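You operate a simulated robot arm through the tools that you are given. There is no shell and no other tool. Be economical: measure what you need, move in short steps, check, and stop when the job is done.

Carry out the task below with a simulated robot arm. There is one attempt and no reset: what you move stays moved.

## Task
Set the upright up for playing: lid on its prop, music desk out, brass lever on LOUD.

It is judged by the outcome, as a careful person would: the job done as asked, and still so three seconds after it is handed in. It fails if anything else is knocked over, pushed out of place, dropped, spilled or broken. Lids that push on must go on centred and level and be pressed home; caps that screw on are set level and turned clockwise until they are tight.

## Robot
A 7-joint arm with a two-finger parallel gripper on a trunk, on a base that drives. Base frame: it is fixed to the floor where the robot stands at the start and does not move with it; the origin is under the middle of the robot, x ahead of it, y to its left, z up. Readings come in mm, degrees, newtons and seconds.
With the tool pointing down near the work surface it reaches from about 300 to 660 mm from the robot's upright axis, wherever it stands. Its first joint turns from -166.0 to 166.0 degrees. Places, roughly: brass lever [1200, 800, 600]; left block screw [1400, 900, 700]; left lid catch [1600, 800, 1100]; left turn button [1600, 700, 1000]; left wheel brake [1500, 1000, 100]; left wing nut [1600, 600, 900]; lid prop [500, -100, 1200]; lock knob [900, 600, 700]; music desk [1000, 400, 900]; piano lid [1100, 200, 1300]; right block screw [300, 200, 700]; right lid catch [400, 0, 1100]; right turn button [400, 0, 1000]; right wheel brake [300, 200, 100]; right wing nut [600, -100, 900]. Payload 1.57 kg.
Tool frame: the origin (TCP) lies between the finger pads and is the grasp point; the fingertips stand 30 mm ahead of it; z points along the fingers, y is the line along which they close. Largest opening 80 mm; finger width 17, thickness 12; the body of the gripper, 40 by 82 mm, starts 80 mm behind the TCP.
Orientation is that of the tool frame in the base frame, as a unit quaternion [x, y, z, w]. With the fingers straight down and closing along the base's y, the tool's x points along the base's -x, its y along +y and its z along -z.

## Interface
- The arm moves only by the tool servo_tool. Its arguments are lists of equal length, an entry for each row: "slide": the shift along the base's x, y, z in units of 100 mm (1.0 is 100 mm), a list of three; "delta_rot": the turn, a rotation vector about the base's x, y, z in units of 180 degrees (1.0 is 180 degrees), a list of three; "jaw": the opening, from 0 (shut) to 1 (fully open). In form: {"slide": [[x, y, z], ...], "delta_rot": [[rx, ry, rz], ...], "jaw": [jaw, ...]}. A call has 1 to 20 rows; each row is the pose to reach, as a shift and turn from the pose commanded when the call began. A call with a number of a shift or a turn outside -1 to 1 is refused whole. Each row takes 0.2 s and may step no farther than 50 mm and 8.6 degrees from the row before; otherwise, or with a gripper value out of range, the whole call is refused. Where a pose cannot be reached the arm comes as near as it can. A force on the tool above 90 N (or 10 N above the force at the start of the call, whichever is more), or a blocked arm, ends the call early, and 0.2 s more pass. The fingers move at their own pace (about 72 mm/s each) and stop on an object; they squeeze with about 27 N. The grip force told is the motor's: it shows also when the fingers shut on nothing. Time passes only in rows, and 0.2 s behind the last, so rows that repeat a pose let the fingers close. It gives the time, the measured TCP pose, the force on the tool (base axes), the opening and the grip force at its end, in the units of the frame above (readings bear some noise), with the torque about the TCP (base axes, N m) and any sound that the robot's microphone picked up.
- Cameras (640 x 400 px; columns grow to the right, rows downward): "scene" is now at [248.3, 22.8, 1618.7]; the picture's right is [0.29, -0.96, 0.00], its down [-0.68, -0.21, -0.70] and it looks along [0.67, 0.21, -0.71] (base axes); focal length 214 px, centre (320, 200). "wrist" rides on the gripper at [72, -7, -122] in the tool frame; the picture's right is [0.09, 1.00, 0.00], its down [-0.84, 0.08, -0.54] and it looks along [-0.54, 0.05, 0.84] (tool axes); focal length 238 px, centre (320, 200). There is no depth. A picture from a camera that has moved, and an enlarged one, comes with that camera's place and axes in the base frame and with its lens.
- get_image(camera): a new picture of that camera. The clock stands still meanwhile.
- move_column(by): slides the trunk up (or, below 0, down) by that many mm; the arm and the scene camera ride with it, the base frame stays. It gives what a move gives, with no picture.
- steer(legs): drives the robot by 1 to 6 legs, each [ahead, left, turn to the left] in mm, mm and degrees, along the robot's own axes; the way and the turn of a leg run together, so that a leg with both is an arc; at most 1500 mm and 180 degrees a leg. The arm and the cameras ride along, it lands a little off, and it stops where it bumps. It gives what a move gives.
- aim_head(pan, tilt): turns the head with the scene camera to pan (to the left, within 86 degrees either way) and tilt (down, from -29 to 69), counted from straight ahead of the robot. It gives what a move gives.
- enlarge(camera, box): a new picture of the part [left, top, right, bottom] of that camera's present view, enlarged. The clock stands still meanwhile.
- close_job(): hands the job in; it is judged then, once.

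Go step by step. Nothing tells you exact positions but the pictures and the camera data: compare them with the known pose of the tool, close in by small moves and look again before you grip or let go. The budget is 120 turns and 78 pictures, counting those below and the enlarged ones. Unless the task says otherwise, let go and move clear before handing in, and close with one line.

The tools are called after "Call:" as a command line: name --argument value ..., lists and objects as JSON in quotes. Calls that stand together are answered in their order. servo_tool: Moves the arm, as the interface text tells. Its arguments: {"type":"object","properties":{"slide":{"type":"array"},"delta_rot":{"type":"array"},"jaw":{"type":"array"}},"required":["slide","delta_rot","jaw"]} The other tools are called the same way: move_column (by) slides the trunk up or down; steer (legs) drives the base; aim_head (pan, tilt) turns the head that bears the scene camera; get_image (camera) takes a picture; enlarge (camera, box) takes an enlarged picture of a part of a camera's view; close_job () hands the job in.

At the start:

```text
t: 0.0
position: [353.5, -187.7, 1503.5]
tcp_rot: [0.003, 1.0, -0.005, -0.009]
wrist_force: [-0.2, -0.3, 0.7]
torque: [0.01, -0.02, -0.01]
width: 79.9
grip_force: 0.0
trunk travel left (down, up): [-850.0, 140.0]
robot x, y, heading: [0.1, 1.6, -0.2]
head pan, tilt: [-67.0, 62.9]
```

scene: 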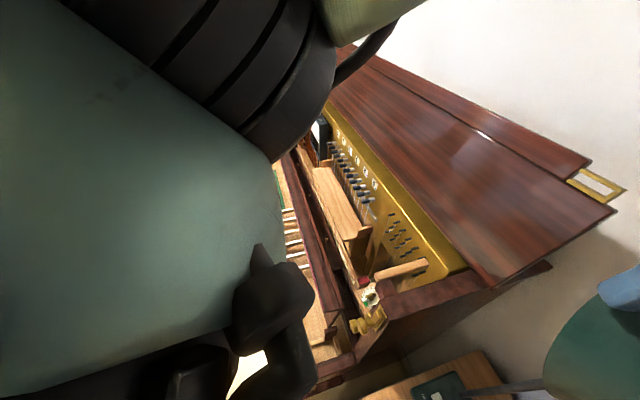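
wrist: 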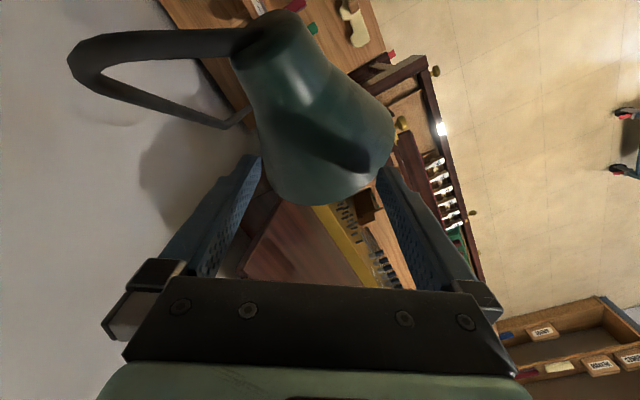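

I see a piano with its lid already swung up or leaning and a lamp-like object near the gripper. I'll take a look with the head turned to get the camera data right.

Call:
aim_head --pan 15 --tilt 35

Call:
get_image --camera "scene"

Call:
get_image --camera "wrist"

```text
t: 1.6
position: [353.0, -188.0, 1504.2]
tcp_rot: [0.003, 1.0, -0.004, -0.009]
wrist_force: [0.3, -0.3, -0.3]
torque: [-0.03, 0.03, -0.02]
width: 80.0
grip_force: 0.2
trunk travel left (down, up): [-850.0, 140.0]
robot x, y, heading: [0.3, -2.0, 0.1]
head pan, tilt: [15.0, 35.0]
```

```text
75 pictures are left
camera scene: at [255.8, 21.9, 1633.8], right [0.26, -0.97, 0.0], down [-0.55, -0.15, -0.82], along [0.79, 0.21, -0.57], focal length 214 px, centre (320, 200)
```

scene: 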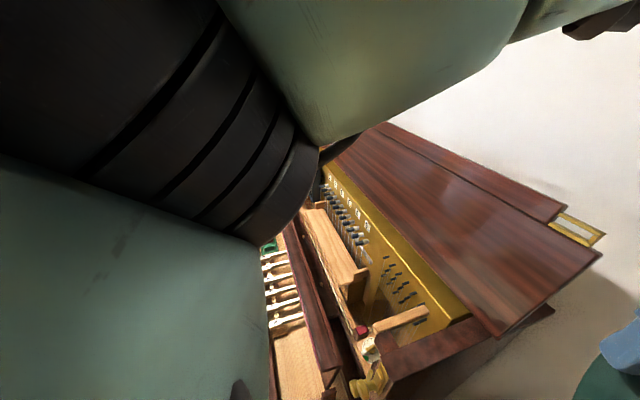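

```text
74 pictures are left
camera wrist: at [284.2, -193.1, 1626.8], right [-0.09, 1.0, -0.01], down [0.85, 0.08, 0.53], along [0.53, 0.04, -0.85], focal length 238 px, centre (320, 200)
```

wrist: 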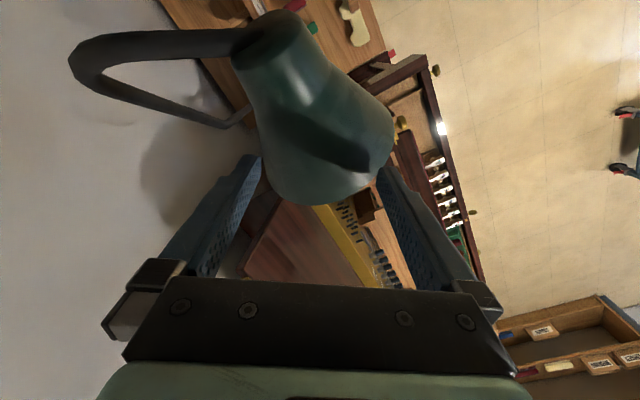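

The arm blocks the view. I'll raise the trunk to clear the lamp under the gripper, then look about.

Call:
move_column --by 135

Call:
aim_head --pan 75 --tilt 35

Call:
get_image --camera "scene"

Call:
aim_head --pan -60 --tilt 45

Call:
get_image --camera "scene"

Call:
get_image --camera "wrist"

```text
t: 3.2
position: [354.1, -186.9, 1637.2]
tcp_rot: [0.003, 1.0, -0.003, -0.011]
wrist_force: [0.3, -0.8, 0.1]
torque: [0.0, 0.04, -0.03]
width: 80.0
grip_force: 0.0
trunk travel left (down, up): [-985.0, 5.0]
robot x, y, heading: [0.6, -1.5, 0.1]
head pan, tilt: [15.0, 35.0]
```

```text
t: 4.5
position: [354.6, -187.3, 1639.3]
tcp_rot: [0.002, 1.0, -0.005, -0.009]
wrist_force: [0.0, -0.4, 0.1]
torque: [-0.02, 0.0, 0.0]
width: 80.0
grip_force: 0.1
trunk travel left (down, up): [-985.0, 5.0]
robot x, y, heading: [2.2, 0.4, -0.0]
head pan, tilt: [75.0, 35.0]
```

```text
73 pictures are left
camera scene: at [193.6, 84.1, 1768.8], right [0.97, -0.26, 0.0], down [-0.15, -0.55, -0.82], along [0.21, 0.79, -0.57], focal length 214 px, centre (320, 200)
```

scene: 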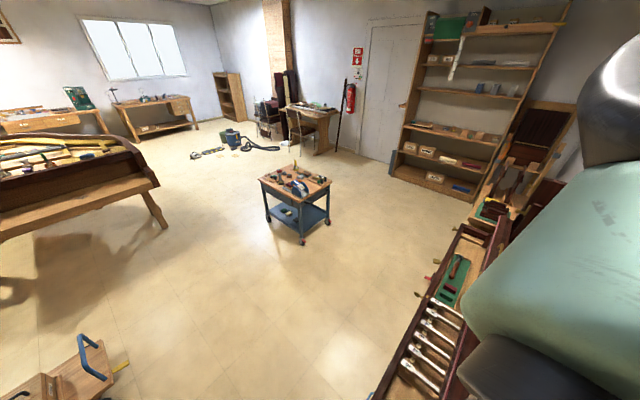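

```text
t: 6.7
position: [353.8, -187.7, 1639.2]
tcp_rot: [0.002, 1.0, -0.005, -0.01]
wrist_force: [0.4, -0.4, 0.0]
torque: [-0.02, 0.0, -0.01]
width: 79.7
grip_force: 0.1
trunk travel left (down, up): [-985.0, 5.0]
robot x, y, heading: [0.3, 1.8, -0.0]
head pan, tilt: [-60.0, 45.0]
```

```text
72 pictures are left
camera scene: at [211.4, -71.3, 1754.0], right [-0.87, -0.5, 0.0], down [-0.35, 0.61, -0.71], along [0.35, -0.61, -0.71], focal length 214 px, centre (320, 200)
```

scene: 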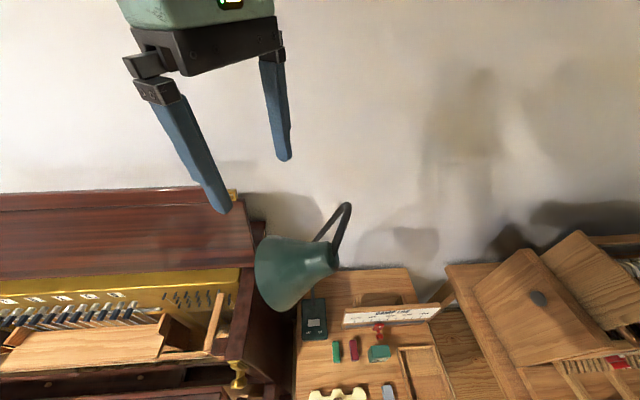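

```text
71 pictures are left
camera wrist: at [284.6, -193.0, 1761.3], right [-0.09, 1.0, -0.01], down [0.85, 0.08, 0.53], along [0.52, 0.04, -0.85], focal length 238 px, centre (320, 200)
```

wrist: 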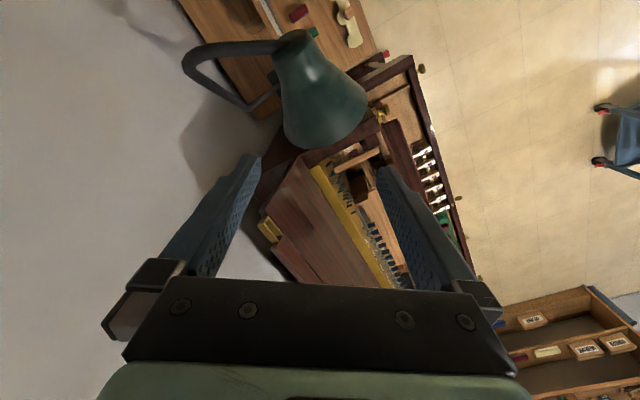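

Plenty of floor in front of the piano. Now a close look at its right end for the prop.

Call:
enlarge --camera "scene" --box '[0, 170, 330, 400]'

Call:
aim_head --pan -5 --tilt 50

Call:
get_image --camera "scene"

```text
1.74 times, centred on (165, 285) of scene
camera zoom: at [211.4, -71.3, 1754.0], right [-0.87, -0.5, 0.0], down [-0.35, 0.61, -0.71], along [0.35, -0.61, -0.71], focal length 373 px, centre (590, 52)
```

zoom: 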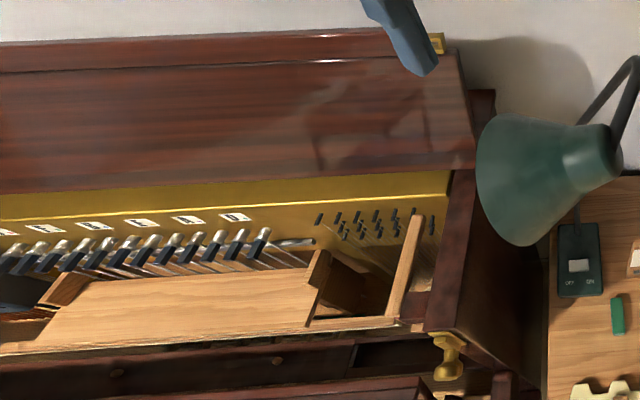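

```text
t: 7.9
position: [354.8, -186.1, 1636.5]
tcp_rot: [-0.001, 1.0, -0.005, -0.011]
wrist_force: [-0.2, 0.3, -0.3]
torque: [0.0, 0.02, 0.0]
width: 79.8
grip_force: 0.0
trunk travel left (down, up): [-985.0, 5.0]
robot x, y, heading: [1.4, 1.5, 0.0]
head pan, tilt: [-5.0, 50.0]
```

```text
69 pictures are left
camera scene: at [248.3, -15.2, 1749.9], right [-0.18, -0.98, 0.0], down [-0.73, 0.13, -0.67], along [0.66, -0.12, -0.74], focal length 214 px, centre (320, 200)
```

scene: 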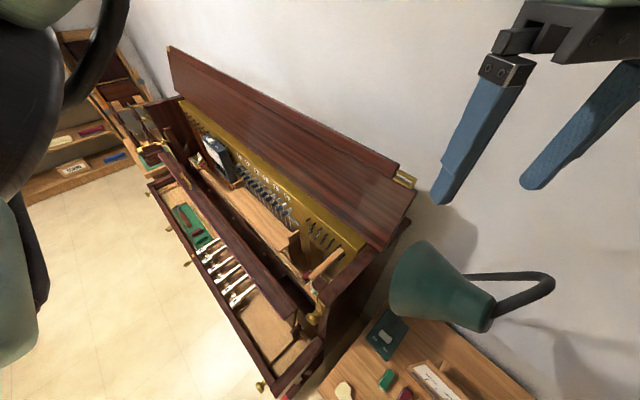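

The lid seems to lean back over the rear; I need a frontal view. I'll drive to the open floor in front of the piano and turn to face it.

Call:
steer --legs '[[0, 1000, 0], [250, 0, 0], [0, 0, -57]]'

Call:
aim_head --pan 0 --tilt 35

Call:
get_image --camera "scene"

```text
t: 17.1
position: [299.6, 614.3, 1635.8]
tcp_rot: [0.474, 0.88, 0.001, -0.013]
wrist_force: [-0.4, 0.0, 0.5]
torque: [0.01, -0.02, -0.06]
width: 80.1
grip_force: 0.1
trunk travel left (down, up): [-985.0, 5.0]
robot x, y, heading: [256.3, 1010.8, -56.4]
head pan, tilt: [-5.0, 50.0]
```

```text
t: 17.9
position: [297.8, 613.4, 1636.8]
tcp_rot: [0.475, 0.88, 0.001, -0.014]
wrist_force: [0.1, 0.0, -0.3]
torque: [0.02, 0.01, -0.05]
width: 80.1
grip_force: 0.0
trunk travel left (down, up): [-985.0, 5.0]
robot x, y, heading: [261.3, 1012.5, -56.8]
head pan, tilt: [0.0, 35.0]
```

```text
68 pictures are left
camera scene: at [401.2, 796.3, 1768.8], right [-0.83, -0.55, 0.0], down [-0.32, 0.48, -0.82], along [0.45, -0.68, -0.57], focal length 214 px, centre (320, 200)
```

scene: 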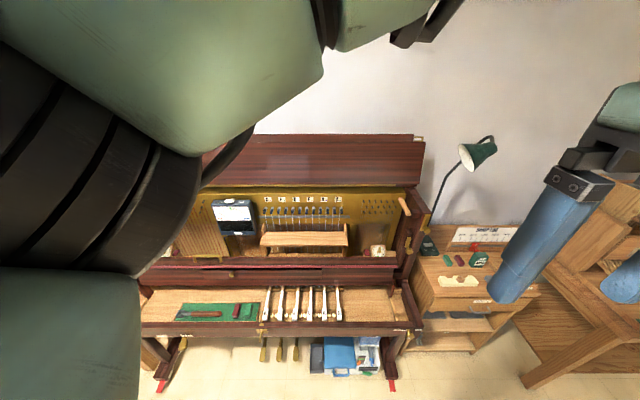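

The frontal view is good. I'll zoom in on the piano's right half.

Call:
enlarge --camera "scene" --box '[200, 120, 440, 270]'

Call:
steer --legs '[[0, 900, 0]]'

Call:
aim_head --pan -25 --tilt 35

Call:
get_image --camera "scene"

```text
2.67 times, centred on (320, 195) of scene
camera zoom: at [401.2, 796.3, 1768.8], right [-0.83, -0.55, 0.0], down [-0.32, 0.48, -0.82], along [0.45, -0.68, -0.57], focal length 572 px, centre (320, 213)
```

zoom: 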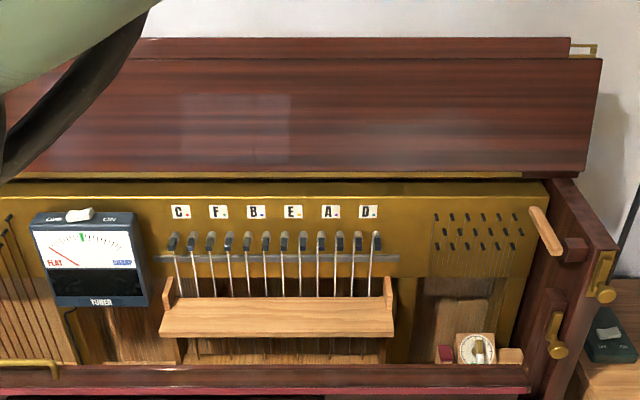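

```text
t: 22.6
position: [1039.0, 1103.3, 1636.6]
tcp_rot: [0.473, 0.881, 0.001, -0.013]
wrist_force: [0.0, -0.9, -0.5]
torque: [-0.02, 0.0, 0.0]
width: 80.1
grip_force: 0.1
trunk travel left (down, up): [-985.0, 5.0]
robot x, y, heading: [998.7, 1501.1, -56.8]
head pan, tilt: [0.0, 35.0]
```

```text
t: 23.4
position: [1039.3, 1103.6, 1636.3]
tcp_rot: [0.473, 0.881, 0.001, -0.013]
wrist_force: [0.1, 1.0, 0.4]
torque: [-0.01, -0.01, 0.02]
width: 80.0
grip_force: 0.1
trunk travel left (down, up): [-985.0, 5.0]
robot x, y, heading: [997.3, 1499.0, -56.2]
head pan, tilt: [-25.0, 35.0]
```

```text
66 pictures are left
camera scene: at [1106.9, 1273.1, 1768.9], right [-0.99, -0.15, 0.0], down [-0.09, 0.57, -0.82], along [0.12, -0.81, -0.57], focal length 214 px, centre (320, 200)
```

scene: 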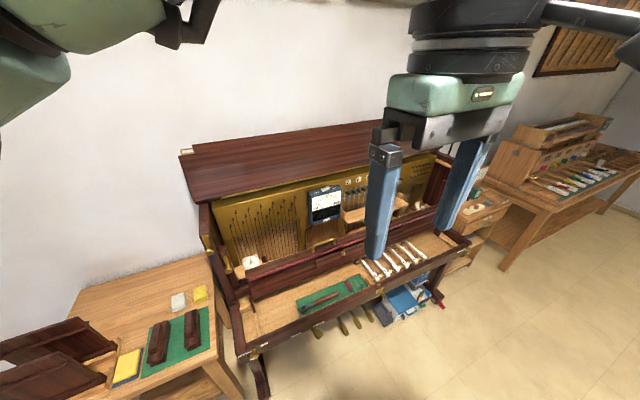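

I'll zoom on the piano from here to see the rail, the keybed and the lever side.

Call:
enlarge --camera "scene" --box '[170, 120, 410, 270]'

Call:
enlarge --camera "scene" --box '[220, 240, 476, 400]'

```text
2.67 times, centred on (290, 195) of scene
camera zoom: at [1106.9, 1273.1, 1768.9], right [-0.99, -0.15, 0.0], down [-0.09, 0.57, -0.82], along [0.12, -0.81, -0.57], focal length 572 px, centre (400, 213)
```

zoom: 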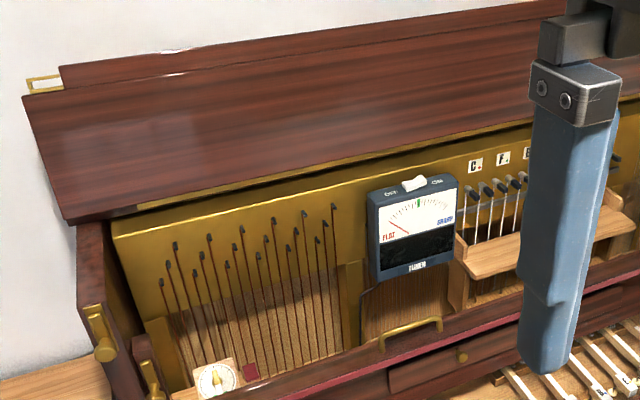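

```text
2.50 times, centred on (348, 320) of scene
camera zoom: at [1106.9, 1273.1, 1768.9], right [-0.99, -0.15, 0.0], down [-0.09, 0.57, -0.82], along [0.12, -0.81, -0.57], focal length 536 px, centre (250, -100)
```

zoom: 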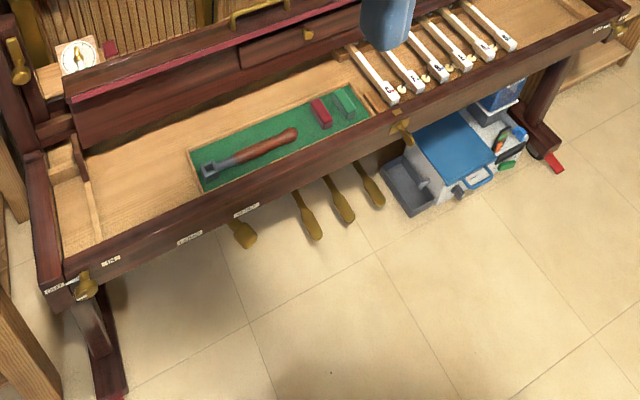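

The music desk is the knobbed panel in the fall rail, the lever hangs under the keybed by its LOUD/SOFT labels, and the lid leans back beyond its hinge. I'll drive nearer for lever and desk first.

Call:
steer --legs '[[280, -330, 0]]'

Call:
aim_head --pan 10 --tilt 60

Call:
get_image --camera "scene"

Call:
get_image --camera "wrist"

```text
t: 26.1
position: [930.2, 691.2, 1638.8]
tcp_rot: [0.475, 0.88, 0.0, -0.013]
wrist_force: [0.1, -0.2, -0.9]
torque: [0.0, -0.02, 0.02]
width: 80.0
grip_force: 0.0
trunk travel left (down, up): [-985.0, 5.0]
robot x, y, heading: [893.6, 1088.4, -56.5]
head pan, tilt: [-25.0, 35.0]
```

```text
t: 27.1
position: [934.2, 691.9, 1636.7]
tcp_rot: [0.471, 0.882, 0.001, -0.019]
wrist_force: [0.1, -0.2, 0.2]
torque: [0.01, -0.02, -0.01]
width: 80.0
grip_force: 0.0
trunk travel left (down, up): [-985.0, 5.0]
robot x, y, heading: [892.4, 1088.4, -57.0]
head pan, tilt: [10.0, 60.0]
```

```text
63 pictures are left
camera scene: at [1023.1, 878.2, 1749.8], right [-0.88, -0.48, 0.0], down [-0.36, 0.65, -0.67], along [0.32, -0.59, -0.74], focal length 214 px, centre (320, 200)
```

scene: 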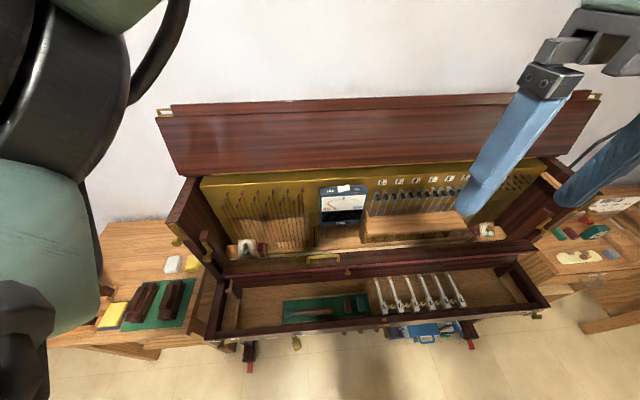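

```text
62 pictures are left
camera wrist: at [892.0, 745.2, 1759.6], right [0.78, 0.63, -0.01], down [0.55, -0.66, 0.51], along [0.32, -0.4, -0.86], focal length 238 px, centre (320, 200)
```

wrist: 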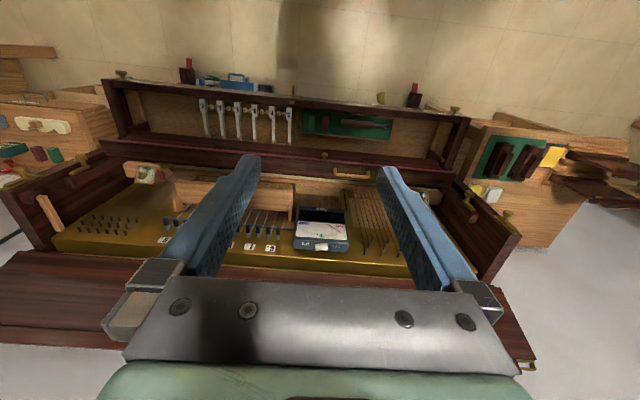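

Excellent overview. Zooming on desk/lever region.

Call:
enlarge --camera "scene" --box '[200, 235, 392, 355]'

Call:
enlarge --camera "scene" --box '[380, 235, 572, 355]'

Call:
enlarge --camera "wrist" --box '[0, 60, 240, 210]'

```text
3.33 times, centred on (296, 295) of scene
camera zoom: at [1023.1, 878.2, 1749.8], right [-0.88, -0.48, 0.0], down [-0.36, 0.65, -0.67], along [0.32, -0.59, -0.74], focal length 715 px, centre (400, -117)
```

zoom: 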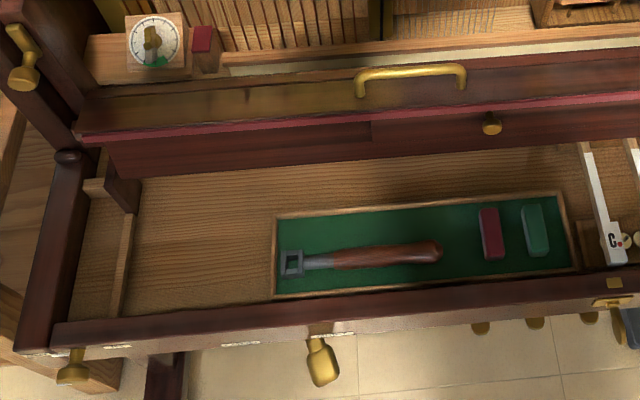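

```text
3.33 times, centred on (476, 295) of scene
camera zoom: at [1023.1, 878.2, 1749.8], right [-0.88, -0.48, 0.0], down [-0.36, 0.65, -0.67], along [0.32, -0.59, -0.74], focal length 715 px, centre (-200, -117)
```

zoom: 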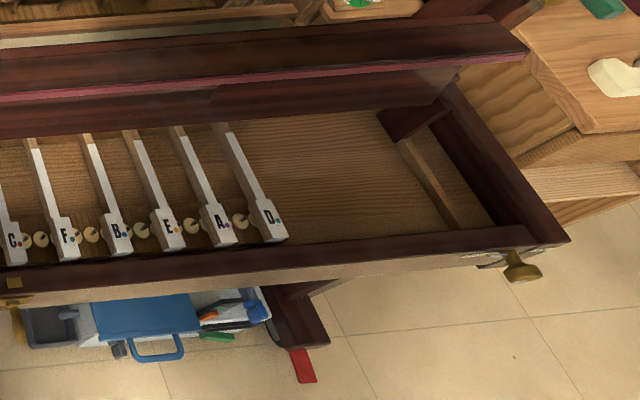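

```text
2.67 times, centred on (120, 135) of wrist
camera zoom: at [892.0, 745.2, 1759.6], right [0.78, 0.63, -0.01], down [0.55, -0.66, 0.51], along [0.32, -0.4, -0.86], focal length 636 px, centre (853, 373)
```

zoom: 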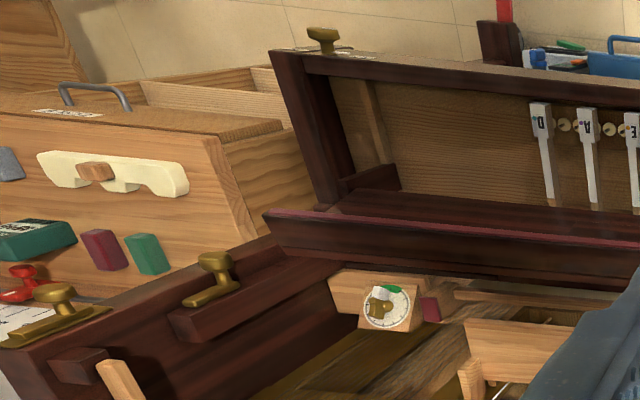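

The lever tip is at about (1188, 788, 605), desk knob at about (1100, 483, 870). I'll bring the tool left in front of the lever, tilted toward the piano, then lower the trunk.

Call:
servo_tool --slide '[[0.32, 0.22, 0], [0.65, 0.43, 0], [0.97, 0.65, 0], [1.0, 0.67, 0]]' --delta_rot '[[-0.03, -0.02, 0], [-0.06, -0.04, 0], [-0.09, -0.06, 0], [-0.12, -0.08, 0]]' --jaw '[1, 1, 0.5, 0]'

Call:
servo_tool --slide '[[0.32, 0.22, 0], [0.65, 0.43, 0], [0.97, 0.65, 0], [1.0, 0.67, 0]]' --delta_rot '[[-0.03, -0.02, 0], [-0.04, -0.027, 0], [-0.04, -0.027, 0], [-0.04, -0.027, 0]]' --jaw '[0, 0, 0, 0]'

Call:
move_column --by -700

Call:
get_image --camera "wrist"

Call:
get_image --camera "scene"

```text
t: 28.1
position: [1029.6, 761.7, 1637.0]
tcp_rot: [0.466, 0.858, -0.105, 0.187]
wrist_force: [-0.8, 0.3, -0.5]
torque: [0.01, 0.01, 0.01]
width: 0.0
grip_force: 0.5
trunk travel left (down, up): [-985.0, 5.0]
robot x, y, heading: [893.6, 1090.6, -56.8]
head pan, tilt: [10.0, 60.0]
```

```text
t: 28.5
position: [1052.2, 765.4, 1640.0]
tcp_rot: [0.434, 0.866, -0.141, 0.203]
wrist_force: [-31.2, -10.1, 0.5]
torque: [1.0, -2.9, 4.5]
width: 0.0
grip_force: 20.5
trunk travel left (down, up): [-985.0, 5.0]
robot x, y, heading: [891.2, 1088.2, -56.6]
head pan, tilt: [10.0, 60.0]
stopped in row 1: the force on the tool passed its limit at 152 N (the readings are from after the stop); the commanded pose is now the measured one
```

```text
refused: -700 is not a number from -400 to 400
```

```text
58 pictures are left
camera wrist: at [980.1, 863.6, 1713.8], right [0.76, 0.64, -0.11], down [0.39, -0.31, 0.87], along [0.52, -0.7, -0.49], focal length 238 px, centre (320, 200)
```

wrist: 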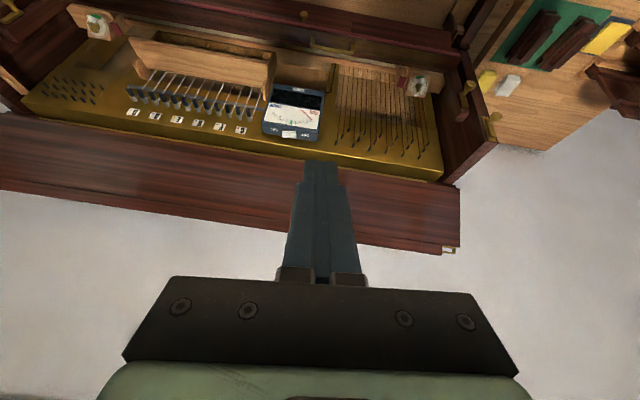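

```text
57 pictures are left
camera scene: at [1034.5, 902.6, 1734.3], right [-0.7, -0.72, 0.0], down [-0.62, 0.6, -0.5], along [0.35, -0.35, -0.87], focal length 214 px, centre (320, 200)
```

scene: 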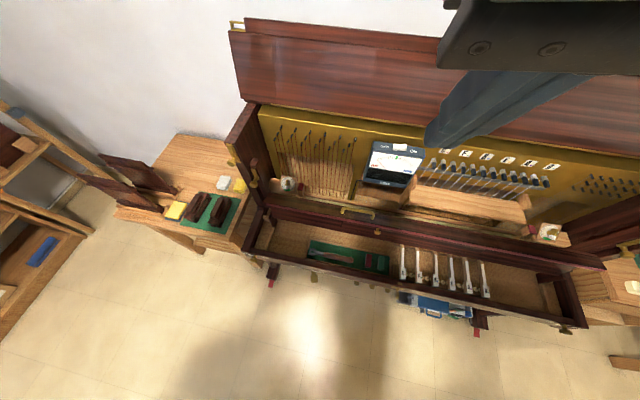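

My gripper brushed the robot's own head camera. I'll back off to the right, then go down below head height before moving left.

Call:
servo_tool --slide '[[-0.3, -0.2, 0], [-0.6, -0.4, -0.1], [-0.7, -0.5, -0.5], [-0.7, -0.5, -0.95]]' --delta_rot '[[0, 0, 0], [0, 0, 0], [0, 0, 0], [0, 0, 0]]' --jaw '[0, 0, 0, 0]'

Call:
servo_tool --slide '[[0, 0, -0.5], [0, 0, -1.0]]' --delta_rot '[[0, 0, 0], [0, 0, 0]]' --jaw '[0, 0]'

Call:
servo_tool --slide '[[0, 0, -0.5], [0, 0, -1.0]]' --delta_rot '[[0, 0, 0], [0, 0, 0]]' --jaw '[0, 0]'

Call:
move_column --by -300

```text
t: 29.5
position: [984.3, 705.7, 1555.2]
tcp_rot: [0.414, 0.876, -0.146, 0.2]
wrist_force: [-0.7, -0.5, -0.4]
torque: [-0.01, 0.0, -0.03]
width: 0.0
grip_force: 21.9
trunk travel left (down, up): [-985.0, 5.0]
robot x, y, heading: [892.2, 1091.8, -56.9]
head pan, tilt: [10.0, 60.0]
```

```text
t: 30.1
position: [978.8, 713.0, 1446.1]
tcp_rot: [0.437, 0.865, -0.139, 0.204]
wrist_force: [-0.1, 1.0, -0.8]
torque: [-0.02, -0.01, -0.04]
width: 0.0
grip_force: 20.9
trunk travel left (down, up): [-985.0, 5.0]
robot x, y, heading: [892.2, 1087.9, -56.6]
head pan, tilt: [10.0, 60.0]
```

```text
t: 30.7
position: [978.5, 717.2, 1346.0]
tcp_rot: [0.437, 0.865, -0.139, 0.203]
wrist_force: [-0.4, 0.0, 0.0]
torque: [-0.02, -0.03, 0.02]
width: 0.2
grip_force: 21.3
trunk travel left (down, up): [-985.0, 5.0]
robot x, y, heading: [893.7, 1088.6, -56.7]
head pan, tilt: [10.0, 60.0]
```

```text
t: 33.7
position: [978.3, 718.1, 1047.5]
tcp_rot: [0.437, 0.865, -0.138, 0.204]
wrist_force: [0.1, 0.0, 0.8]
torque: [0.02, 0.02, -0.01]
width: 0.0
grip_force: 21.5
trunk travel left (down, up): [-685.0, 305.0]
robot x, y, heading: [895.1, 1091.0, -56.7]
head pan, tilt: [10.0, 60.0]
```

Clear. I'll move left toward the lever and lower more for a close look.

Call:
servo_tool --slide '[[0.36, 0.27, 0], [0.73, 0.53, 0], [1.0, 0.72, 0]]' --delta_rot '[[0, 0, 0], [0, 0, 0], [0, 0, 0]]' --jaw '[0, 0, 0]'

Call:
move_column --by -300

Call:
get_image --camera "wrist"

Call:
get_image --camera "scene"

```text
t: 34.5
position: [1096.9, 766.9, 1035.6]
tcp_rot: [0.438, 0.865, -0.139, 0.203]
wrist_force: [0.4, 0.3, -0.8]
torque: [0.0, 0.01, -0.02]
width: 0.0
grip_force: 21.3
out of reach, approached as far as the arm can: row 1, 2, 3
trunk travel left (down, up): [-685.0, 305.0]
robot x, y, heading: [895.3, 1088.0, -56.5]
head pan, tilt: [10.0, 60.0]
```

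```text
t: 37.5
position: [1095.0, 765.2, 734.9]
tcp_rot: [0.438, 0.865, -0.139, 0.203]
wrist_force: [0.4, -0.3, 0.9]
torque: [-0.01, 0.01, 0.05]
width: 0.2
grip_force: 21.0
trunk travel left (down, up): [-385.0, 605.0]
robot x, y, heading: [890.0, 1094.1, -56.9]
head pan, tilt: [10.0, 60.0]
```

```text
56 pictures are left
camera wrist: at [1024.5, 862.8, 808.7], right [0.76, 0.64, -0.11], down [0.39, -0.31, 0.87], along [0.52, -0.7, -0.49], focal length 238 px, centre (320, 200)
```

wrist: 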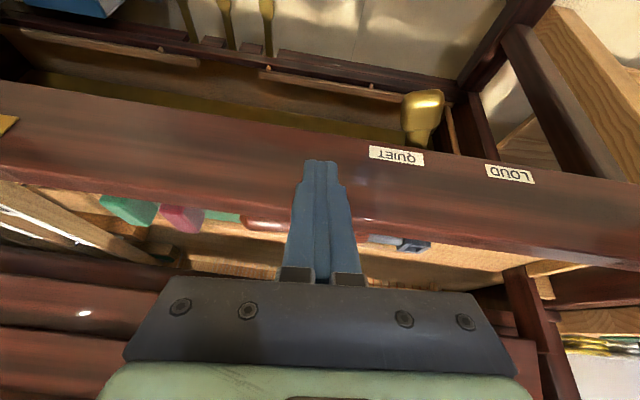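

```text
55 pictures are left
camera scene: at [1031.0, 898.3, 1134.6], right [-0.73, -0.69, 0.0], down [-0.59, 0.63, -0.5], along [0.34, -0.36, -0.87], focal length 214 px, centre (320, 200)
```

scene: 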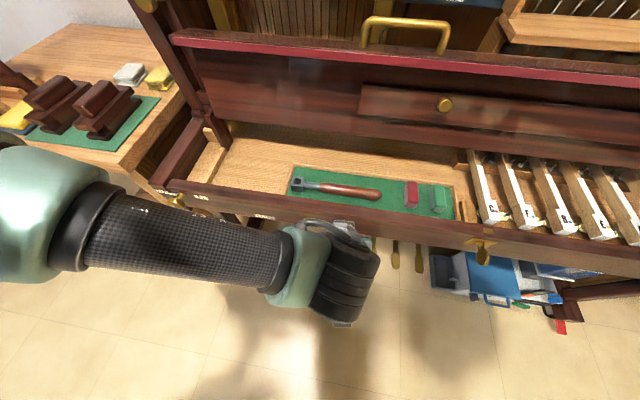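

The lever hangs beneath the rim between QUIET and LOUD, near QUIET. I'm cramped; I'll back the robot up and left a bit, and look closer.

Call:
enlarge --camera "wrist" --box '[350, 60, 560, 191]'

Call:
steer --legs '[[-120, 120, 0]]'

Call:
get_image --camera "wrist"

```text
3.05 times, centred on (455, 126) of wrist
camera zoom: at [1024.5, 862.8, 808.7], right [0.76, 0.64, -0.11], down [0.39, -0.31, 0.87], along [0.52, -0.7, -0.49], focal length 726 px, centre (-91, 427)
```

zoom: 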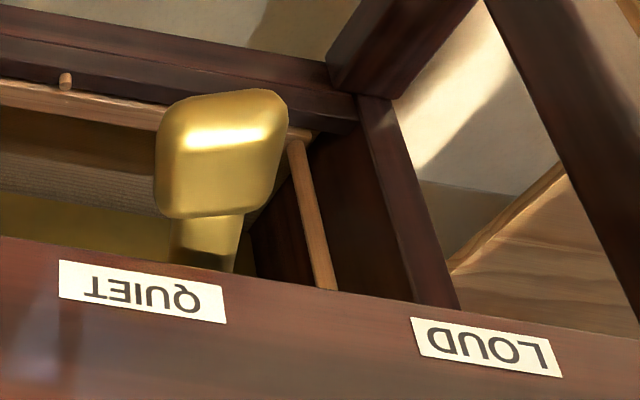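

```text
t: 38.9
position: [1130.0, 931.9, 734.5]
tcp_rot: [0.436, 0.866, -0.139, 0.203]
wrist_force: [-0.6, 0.8, 0.3]
torque: [0.02, 0.03, 0.0]
width: 0.0
grip_force: 21.1
trunk travel left (down, up): [-385.0, 605.0]
robot x, y, heading: [924.5, 1256.8, -56.4]
head pan, tilt: [10.0, 60.0]
```

```text
53 pictures are left
camera wrist: at [1058.6, 1028.1, 808.8], right [0.76, 0.64, -0.11], down [0.39, -0.31, 0.87], along [0.53, -0.7, -0.49], focal length 238 px, centre (320, 200)
```

wrist: 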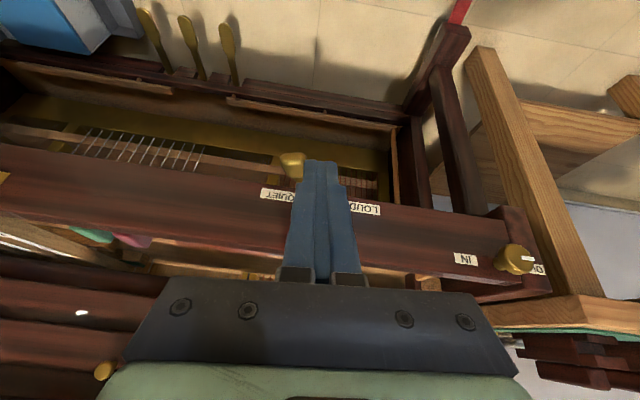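

Lever paddle is at about (1186, 789, 604), LOUD at (1308, 822, 634): a push of ~120 mm along the rim. I'll put the closed fingers on its right side, low.

Call:
servo_tool --slide '[[-0.35, -0.23, 0], [-0.69, -0.46, 0], [-0.69, -0.46, -0.4], [-0.69, -0.46, -0.8], [-0.69, -0.46, -1.0]]' --delta_rot '[[0, 0, 0], [0, 0, 0], [0, 0, 0], [0, 0, 0], [0, 0, 0]]' --jaw '[0, 0, 0, 0, 0]'

Call:
servo_tool --slide '[[0.2, -0.3, -0.08], [0.4, -0.6, -0.08], [0.6, -0.9, -0.08], [0.65, -0.97, -0.08]]' --delta_rot '[[0, 0, 0], [0, 0, 0], [0, 0, 0], [0, 0, 0]]' --jaw '[0, 0, 0, 0]'

Call:
get_image --camera "wrist"

```text
t: 40.1
position: [1060.7, 885.8, 635.8]
tcp_rot: [0.435, 0.866, -0.138, 0.204]
wrist_force: [-0.4, -0.4, 1.0]
torque: [0.0, 0.01, 0.0]
width: 0.0
grip_force: 21.2
trunk travel left (down, up): [-385.0, 605.0]
robot x, y, heading: [922.8, 1254.6, -56.5]
head pan, tilt: [10.0, 60.0]
```

```text
t: 41.1
position: [1124.8, 788.1, 628.5]
tcp_rot: [0.436, 0.866, -0.138, 0.203]
wrist_force: [-0.4, 1.2, -0.7]
torque: [-0.01, 0.01, 0.0]
width: 0.0
grip_force: 21.4
trunk travel left (down, up): [-385.0, 605.0]
robot x, y, heading: [925.7, 1254.0, -56.5]
head pan, tilt: [10.0, 60.0]
```

```text
52 pictures are left
camera wrist: at [1053.3, 884.7, 701.3], right [0.76, 0.64, -0.11], down [0.39, -0.31, 0.87], along [0.53, -0.7, -0.49], focal length 238 px, centre (320, 200)
```

wrist: 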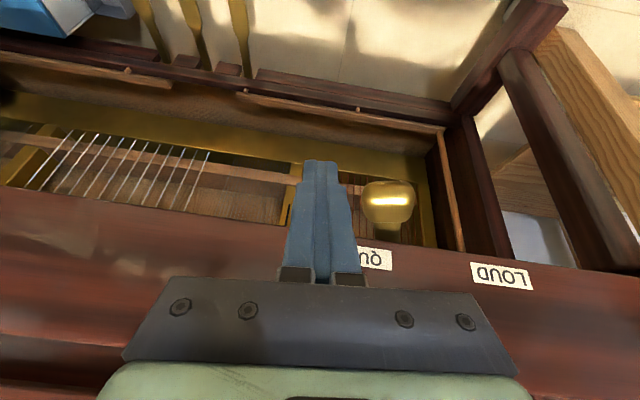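

Fingertips are right beside the paddle. Nudge in 15 mm and push to the left in steps.

Call:
servo_tool --slide '[[0.08, -0.12, -0.05], [0.25, -0.01, -0.05], [0.41, 0.1, -0.05], [0.58, 0.21, -0.05], [0.75, 0.33, -0.05]]' --delta_rot '[[0, 0, 0], [0, 0, 0], [0, 0, 0], [0, 0, 0], [0, 0, 0]]' --jaw '[0, 0, 0, 0, 0]'

Call:
get_image --camera "wrist"

```text
t: 42.3
position: [1201.3, 822.1, 623.6]
tcp_rot: [0.436, 0.866, -0.138, 0.204]
wrist_force: [-0.8, 0.4, 0.2]
torque: [0.01, -0.01, 0.01]
width: 0.4
grip_force: 21.4
trunk travel left (down, up): [-385.0, 605.0]
robot x, y, heading: [924.4, 1253.3, -56.6]
head pan, tilt: [10.0, 60.0]
```

```text
51 pictures are left
camera wrist: at [1128.3, 918.6, 696.7], right [0.76, 0.64, -0.1], down [0.39, -0.31, 0.87], along [0.53, -0.7, -0.49], focal length 238 px, centre (320, 200)
```

wrist: 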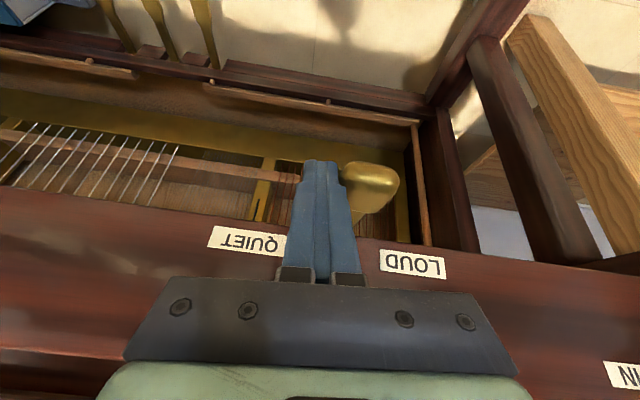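

The lever follows. Continue toward LOUD.

Call:
servo_tool --slide '[[0.17, 0.11, 0], [0.33, 0.22, 0], [0.5, 0.33, 0], [0.5, 0.33, 0]]' --delta_rot '[[0, 0, 0], [0, 0, 0], [0, 0, 0], [0, 0, 0]]' --jaw '[0, 0, 0, 0]'

Call:
get_image --camera "wrist"

```text
t: 43.3
position: [1233.2, 841.5, 624.7]
tcp_rot: [0.446, 0.86, -0.155, 0.193]
wrist_force: [-37.8, -30.3, -2.6]
torque: [-0.7, 0.92, -1.0]
width: 0.0
grip_force: 21.2
trunk travel left (down, up): [-385.0, 605.0]
robot x, y, heading: [921.8, 1253.6, -56.7]
head pan, tilt: [10.0, 60.0]
```

```text
50 pictures are left
camera wrist: at [1166.9, 943.0, 697.4], right [0.78, 0.62, -0.14], down [0.4, -0.31, 0.86], along [0.49, -0.72, -0.49], focal length 238 px, centre (320, 200)
```

wrist: 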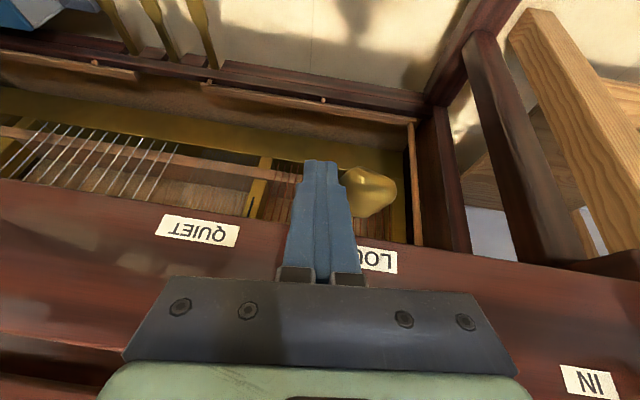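

End stop felt with the paddle by the LOUD label. Retreat and check.

Call:
servo_tool --slide '[[-0.3, -0.2, 0], [-0.45, -0.2, 0], [-0.7, 0.17, 0], [-0.9, 0.5, 0]]' --delta_rot '[[0, 0, 0], [0, 0, 0], [0, 0, 0], [0, 0, 0]]' --jaw '[0, 0, 0, 0]'

Call:
servo_tool --slide '[[0, 0, 0.4], [0, 0, 0.8], [0, 0, 1.0]]' --delta_rot '[[0, 0, 0], [0, 0, 0], [0, 0, 0]]' --jaw '[0, 0, 0]'

Call:
get_image --camera "wrist"

```text
t: 44.3
position: [1164.0, 903.3, 624.8]
tcp_rot: [0.435, 0.866, -0.138, 0.205]
wrist_force: [-0.8, 0.2, 0.8]
torque: [-0.03, 0.0, 0.01]
width: 0.2
grip_force: 21.1
trunk travel left (down, up): [-385.0, 605.0]
robot x, y, heading: [924.2, 1254.1, -56.4]
head pan, tilt: [10.0, 60.0]
```

```text
t: 45.1
position: [1162.3, 901.9, 722.3]
tcp_rot: [0.435, 0.866, -0.138, 0.203]
wrist_force: [0.0, -0.1, 0.0]
torque: [0.0, -0.03, -0.01]
width: 0.2
grip_force: 21.1
trunk travel left (down, up): [-385.0, 605.0]
robot x, y, heading: [924.9, 1252.3, -56.3]
head pan, tilt: [10.0, 60.0]
```

```text
49 pictures are left
camera wrist: at [1089.7, 1000.6, 796.3], right [0.76, 0.64, -0.11], down [0.39, -0.31, 0.87], along [0.53, -0.7, -0.49], focal length 238 px, centre (320, 200)
```

wrist: 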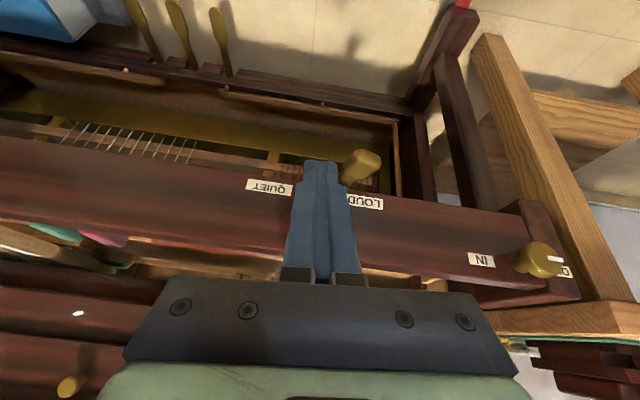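

Lever is on LOUD. Next the music desk: raise the trunk and shift right.

Call:
move_column --by 330

Call:
steer --legs '[[60, -230, 0]]'

Call:
get_image --camera "wrist"

Call:
get_image --camera "scene"

```text
t: 48.4
position: [1162.4, 903.6, 1052.5]
tcp_rot: [0.436, 0.866, -0.138, 0.204]
wrist_force: [0.1, -0.3, 0.1]
torque: [-0.01, 0.0, 0.01]
width: 0.0
grip_force: 21.8
trunk travel left (down, up): [-715.0, 275.0]
robot x, y, heading: [920.8, 1256.8, -56.6]
head pan, tilt: [10.0, 60.0]
```

```text
t: 50.2
position: [999.1, 722.6, 1052.9]
tcp_rot: [0.434, 0.867, -0.137, 0.204]
wrist_force: [0.1, 0.2, -0.3]
torque: [0.0, 0.0, -0.01]
width: 0.0
grip_force: 21.1
trunk travel left (down, up): [-715.0, 275.0]
robot x, y, heading: [759.8, 1072.5, -56.4]
head pan, tilt: [10.0, 60.0]
```

```text
48 pictures are left
camera wrist: at [926.9, 819.6, 1125.9], right [0.76, 0.65, -0.1], down [0.39, -0.31, 0.87], along [0.53, -0.7, -0.49], focal length 238 px, centre (320, 200)
```

wrist: 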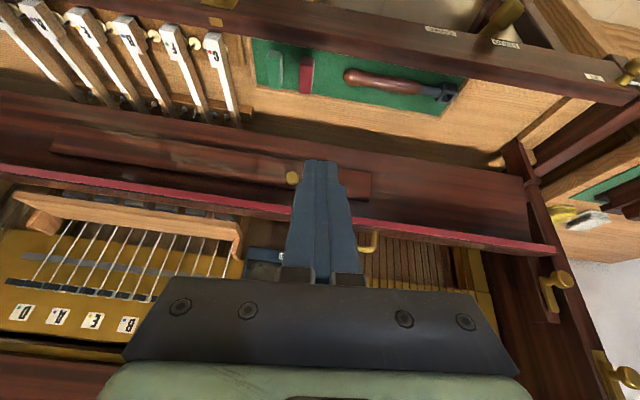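

```text
47 pictures are left
camera scene: at [901.6, 882.5, 1464.5], right [-0.72, -0.69, 0.0], down [-0.6, 0.63, -0.5], along [0.35, -0.36, -0.87], focal length 214 px, centre (320, 200)
```

scene: 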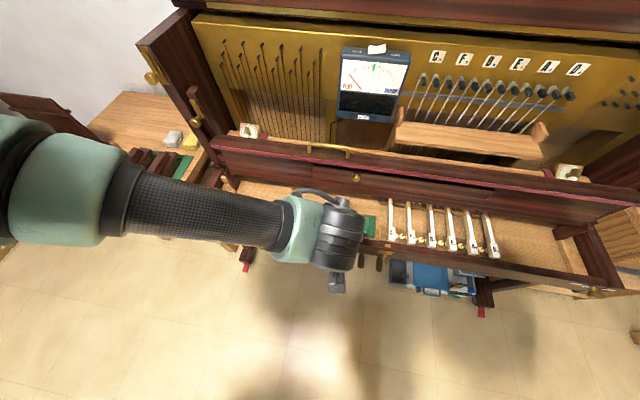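

Knob is at about (1104, 501, 887). I'll tilt the tool to ~60° and approach, opening the jaws.

Call:
servo_tool --slide '[[0.1, -0.22, 0], [0.2, -0.44, -0.1], [0.3, -0.66, -0.2], [0.38, -0.89, -0.4], [0.38, -0.89, -0.4]]' --delta_rot '[[-0.035, -0.023, 0.006], [-0.07, -0.046, 0.012], [-0.105, -0.07, 0.018], [-0.14, -0.093, 0.025], [-0.161, -0.108, 0.029]]' --jaw '[0.2, 0.4, 0.6, 0.6, 0.6]'

Call:
get_image --camera "wrist"

```text
t: 51.4
position: [1055.1, 681.5, 1052.5]
tcp_rot: [0.394, 0.823, -0.22, 0.346]
wrist_force: [0.2, 0.0, 0.4]
torque: [0.0, -0.02, -0.02]
width: 48.1
grip_force: 0.0
out of reach, approached as far as the arm can: row 3, 4, 5
trunk travel left (down, up): [-715.0, 275.0]
robot x, y, heading: [761.6, 1074.3, -56.4]
head pan, tilt: [10.0, 60.0]
```

```text
46 pictures are left
camera wrist: at [969.5, 789.2, 1079.5], right [0.75, 0.64, -0.16], down [0.22, -0.03, 0.97], along [0.62, -0.77, -0.16], focal length 238 px, centre (320, 200)
```

wrist: 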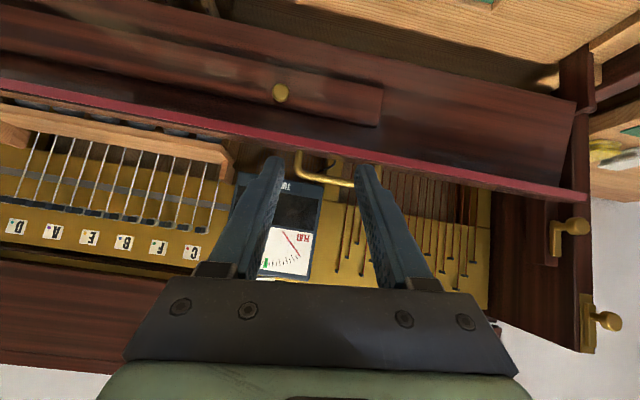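

Reach is limited in this posture. I'll try moving the arm forward and right with the current tilt.

Call:
servo_tool --slide '[[-0.2, -0.15, 0], [-0.25, -0.38, 0], [-0.02, -0.72, 0], [0.06, -0.9, 0]]' --delta_rot '[[0, 0, 0], [0, 0, 0], [0, 0, 0], [0, 0, 0]]' --jaw '[0.6, 0.6, 0.6, 0.6]'

Call:
aim_head --pan 15 --tilt 50

Call:
get_image --camera "scene"

```text
t: 52.4
position: [1057.7, 587.3, 1051.9]
tcp_rot: [0.393, 0.823, -0.22, 0.346]
wrist_force: [0.4, 0.8, 0.2]
torque: [0.0, -0.02, 0.04]
width: 48.0
grip_force: 0.1
trunk travel left (down, up): [-715.0, 275.0]
robot x, y, heading: [760.0, 1074.0, -56.0]
head pan, tilt: [10.0, 60.0]
```

```text
t: 53.1
position: [1059.3, 587.3, 1052.2]
tcp_rot: [0.394, 0.823, -0.22, 0.345]
wrist_force: [0.3, 0.5, -0.7]
torque: [0.0, 0.0, 0.01]
width: 48.0
grip_force: 0.1
trunk travel left (down, up): [-715.0, 275.0]
robot x, y, heading: [762.2, 1070.5, -56.5]
head pan, tilt: [15.0, 50.0]
```

```text
45 pictures are left
camera scene: at [913.7, 880.1, 1477.1], right [-0.66, -0.75, 0.0], down [-0.58, 0.51, -0.64], along [0.48, -0.42, -0.77], focal length 214 px, centre (320, 200)
```

scene: 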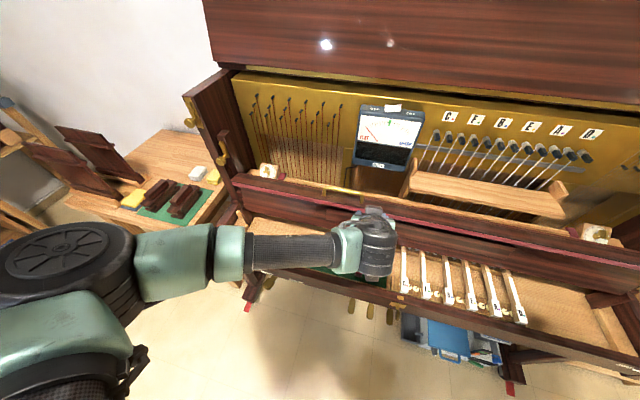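

That worked. Lower the trunk to knob height and look.

Call:
move_column --by -130

Call:
servo_tool --slide '[[0.2, -0.3, 0]]' --delta_rot '[[0, 0, 0]]' --jaw '[0.6]'

Call:
get_image --camera "wrist"

```text
t: 54.7
position: [1058.1, 588.0, 921.2]
tcp_rot: [0.394, 0.823, -0.22, 0.346]
wrist_force: [0.0, -1.2, -0.6]
torque: [0.0, 0.06, 0.05]
width: 47.9
grip_force: 0.1
trunk travel left (down, up): [-585.0, 405.0]
robot x, y, heading: [761.3, 1073.1, -56.4]
head pan, tilt: [15.0, 50.0]
```

```text
t: 55.1
position: [1077.4, 557.1, 921.8]
tcp_rot: [0.394, 0.824, -0.219, 0.345]
wrist_force: [0.2, 0.1, -0.5]
torque: [0.02, 0.0, 0.03]
width: 47.8
grip_force: 0.0
trunk travel left (down, up): [-585.0, 405.0]
robot x, y, heading: [760.8, 1074.2, -56.5]
head pan, tilt: [15.0, 50.0]
```

```text
44 pictures are left
camera wrist: at [992.1, 666.2, 949.7], right [0.75, 0.64, -0.16], down [0.23, -0.03, 0.97], along [0.62, -0.77, -0.16], focal length 238 px, centre (320, 200)
```

wrist: 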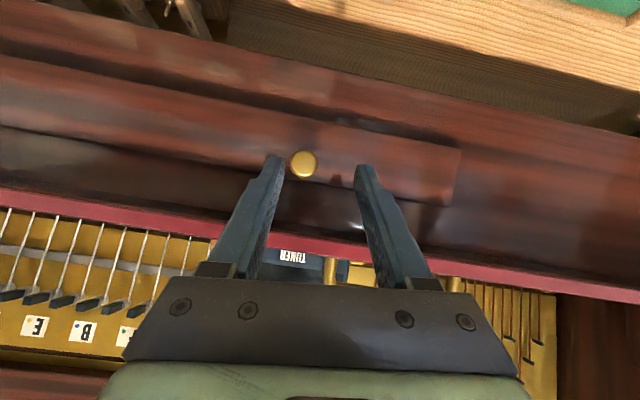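

Knob fixed at about (1098, 506, 891). Close in so its head sits near the pad tips, then look.

Call:
servo_tool --slide '[[0.06, -0.19, -0.09], [0.13, -0.38, -0.18]]' --delta_rot '[[0, 0, 0], [0, 0, 0]]' --jaw '[0.6, 0.6]'

Call:
get_image --camera "wrist"

```text
t: 55.7
position: [1092.5, 519.5, 902.3]
tcp_rot: [0.394, 0.822, -0.22, 0.346]
wrist_force: [0.1, 0.4, -0.6]
torque: [-0.01, 0.01, 0.01]
width: 48.2
grip_force: 0.0
trunk travel left (down, up): [-585.0, 405.0]
robot x, y, heading: [762.3, 1073.6, -56.1]
head pan, tilt: [15.0, 50.0]
```

```text
43 pictures are left
camera wrist: at [1006.4, 628.4, 930.2], right [0.75, 0.64, -0.16], down [0.22, -0.03, 0.97], along [0.62, -0.77, -0.16], focal length 238 px, centre (320, 200)
```

wrist: 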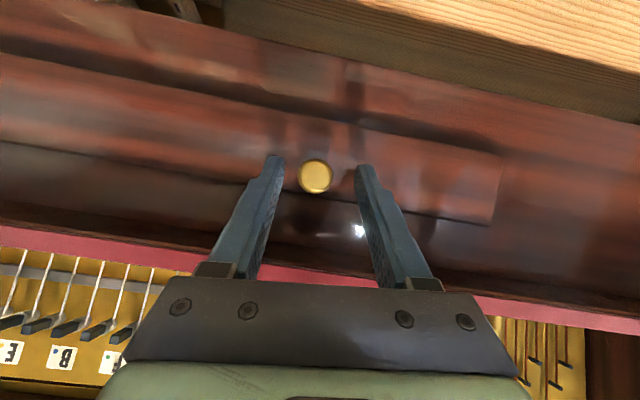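

Knob is between the pad tips. Close.

Call:
servo_tool --slide '[[0, 0, 0], [0, 0, 0], [0, 0, 0]]' --delta_rot '[[0, 0, 0], [0, 0, 0], [0, 0, 0]]' --jaw '[0.3, 0, 0]'

```text
t: 56.5
position: [1089.3, 517.3, 902.6]
tcp_rot: [0.396, 0.822, -0.222, 0.345]
wrist_force: [-5.6, -7.8, 0.0]
torque: [-0.25, 0.06, -0.19]
width: 23.4
grip_force: 35.6
trunk travel left (down, up): [-585.0, 405.0]
robot x, y, heading: [758.8, 1073.6, -56.1]
head pan, tilt: [15.0, 50.0]
```

Gripped (23 mm). Pull the desk straight out.

Call:
servo_tool --slide '[[-0.11, 0.17, 0], [-0.22, 0.33, 0], [-0.33, 0.5, 0], [-0.33, 0.5, 0]]' --delta_rot '[[0, 0, 0], [0, 0, 0], [0, 0, 0], [0, 0, 0]]' --jaw '[0, 0, 0, 0]'

Call:
get_image --camera "wrist"

Call:
get_image --camera "scene"

```text
t: 57.5
position: [1061.4, 570.7, 903.5]
tcp_rot: [0.393, 0.824, -0.218, 0.346]
wrist_force: [0.5, 4.2, -4.6]
torque: [0.0, -0.08, -0.05]
width: 0.0
grip_force: 21.3
trunk travel left (down, up): [-585.0, 405.0]
robot x, y, heading: [761.3, 1075.7, -56.4]
head pan, tilt: [15.0, 50.0]
```

```text
42 pictures are left
camera wrist: at [975.3, 679.1, 930.3], right [0.75, 0.64, -0.15], down [0.22, -0.03, 0.97], along [0.62, -0.77, -0.16], focal length 238 px, centre (320, 200)
```

wrist: 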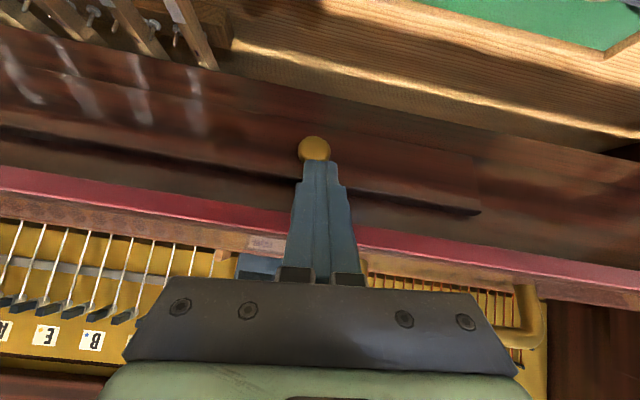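

```text
41 pictures are left
camera scene: at [913.9, 880.2, 1347.1], right [-0.66, -0.75, 0.0], down [-0.58, 0.51, -0.64], along [0.48, -0.42, -0.77], focal length 214 px, centre (320, 200)
```

scene: 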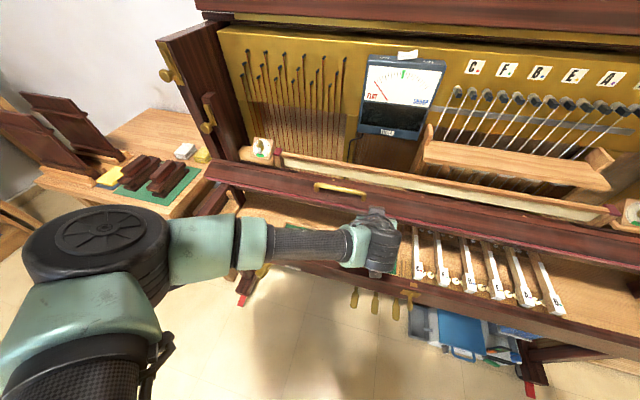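

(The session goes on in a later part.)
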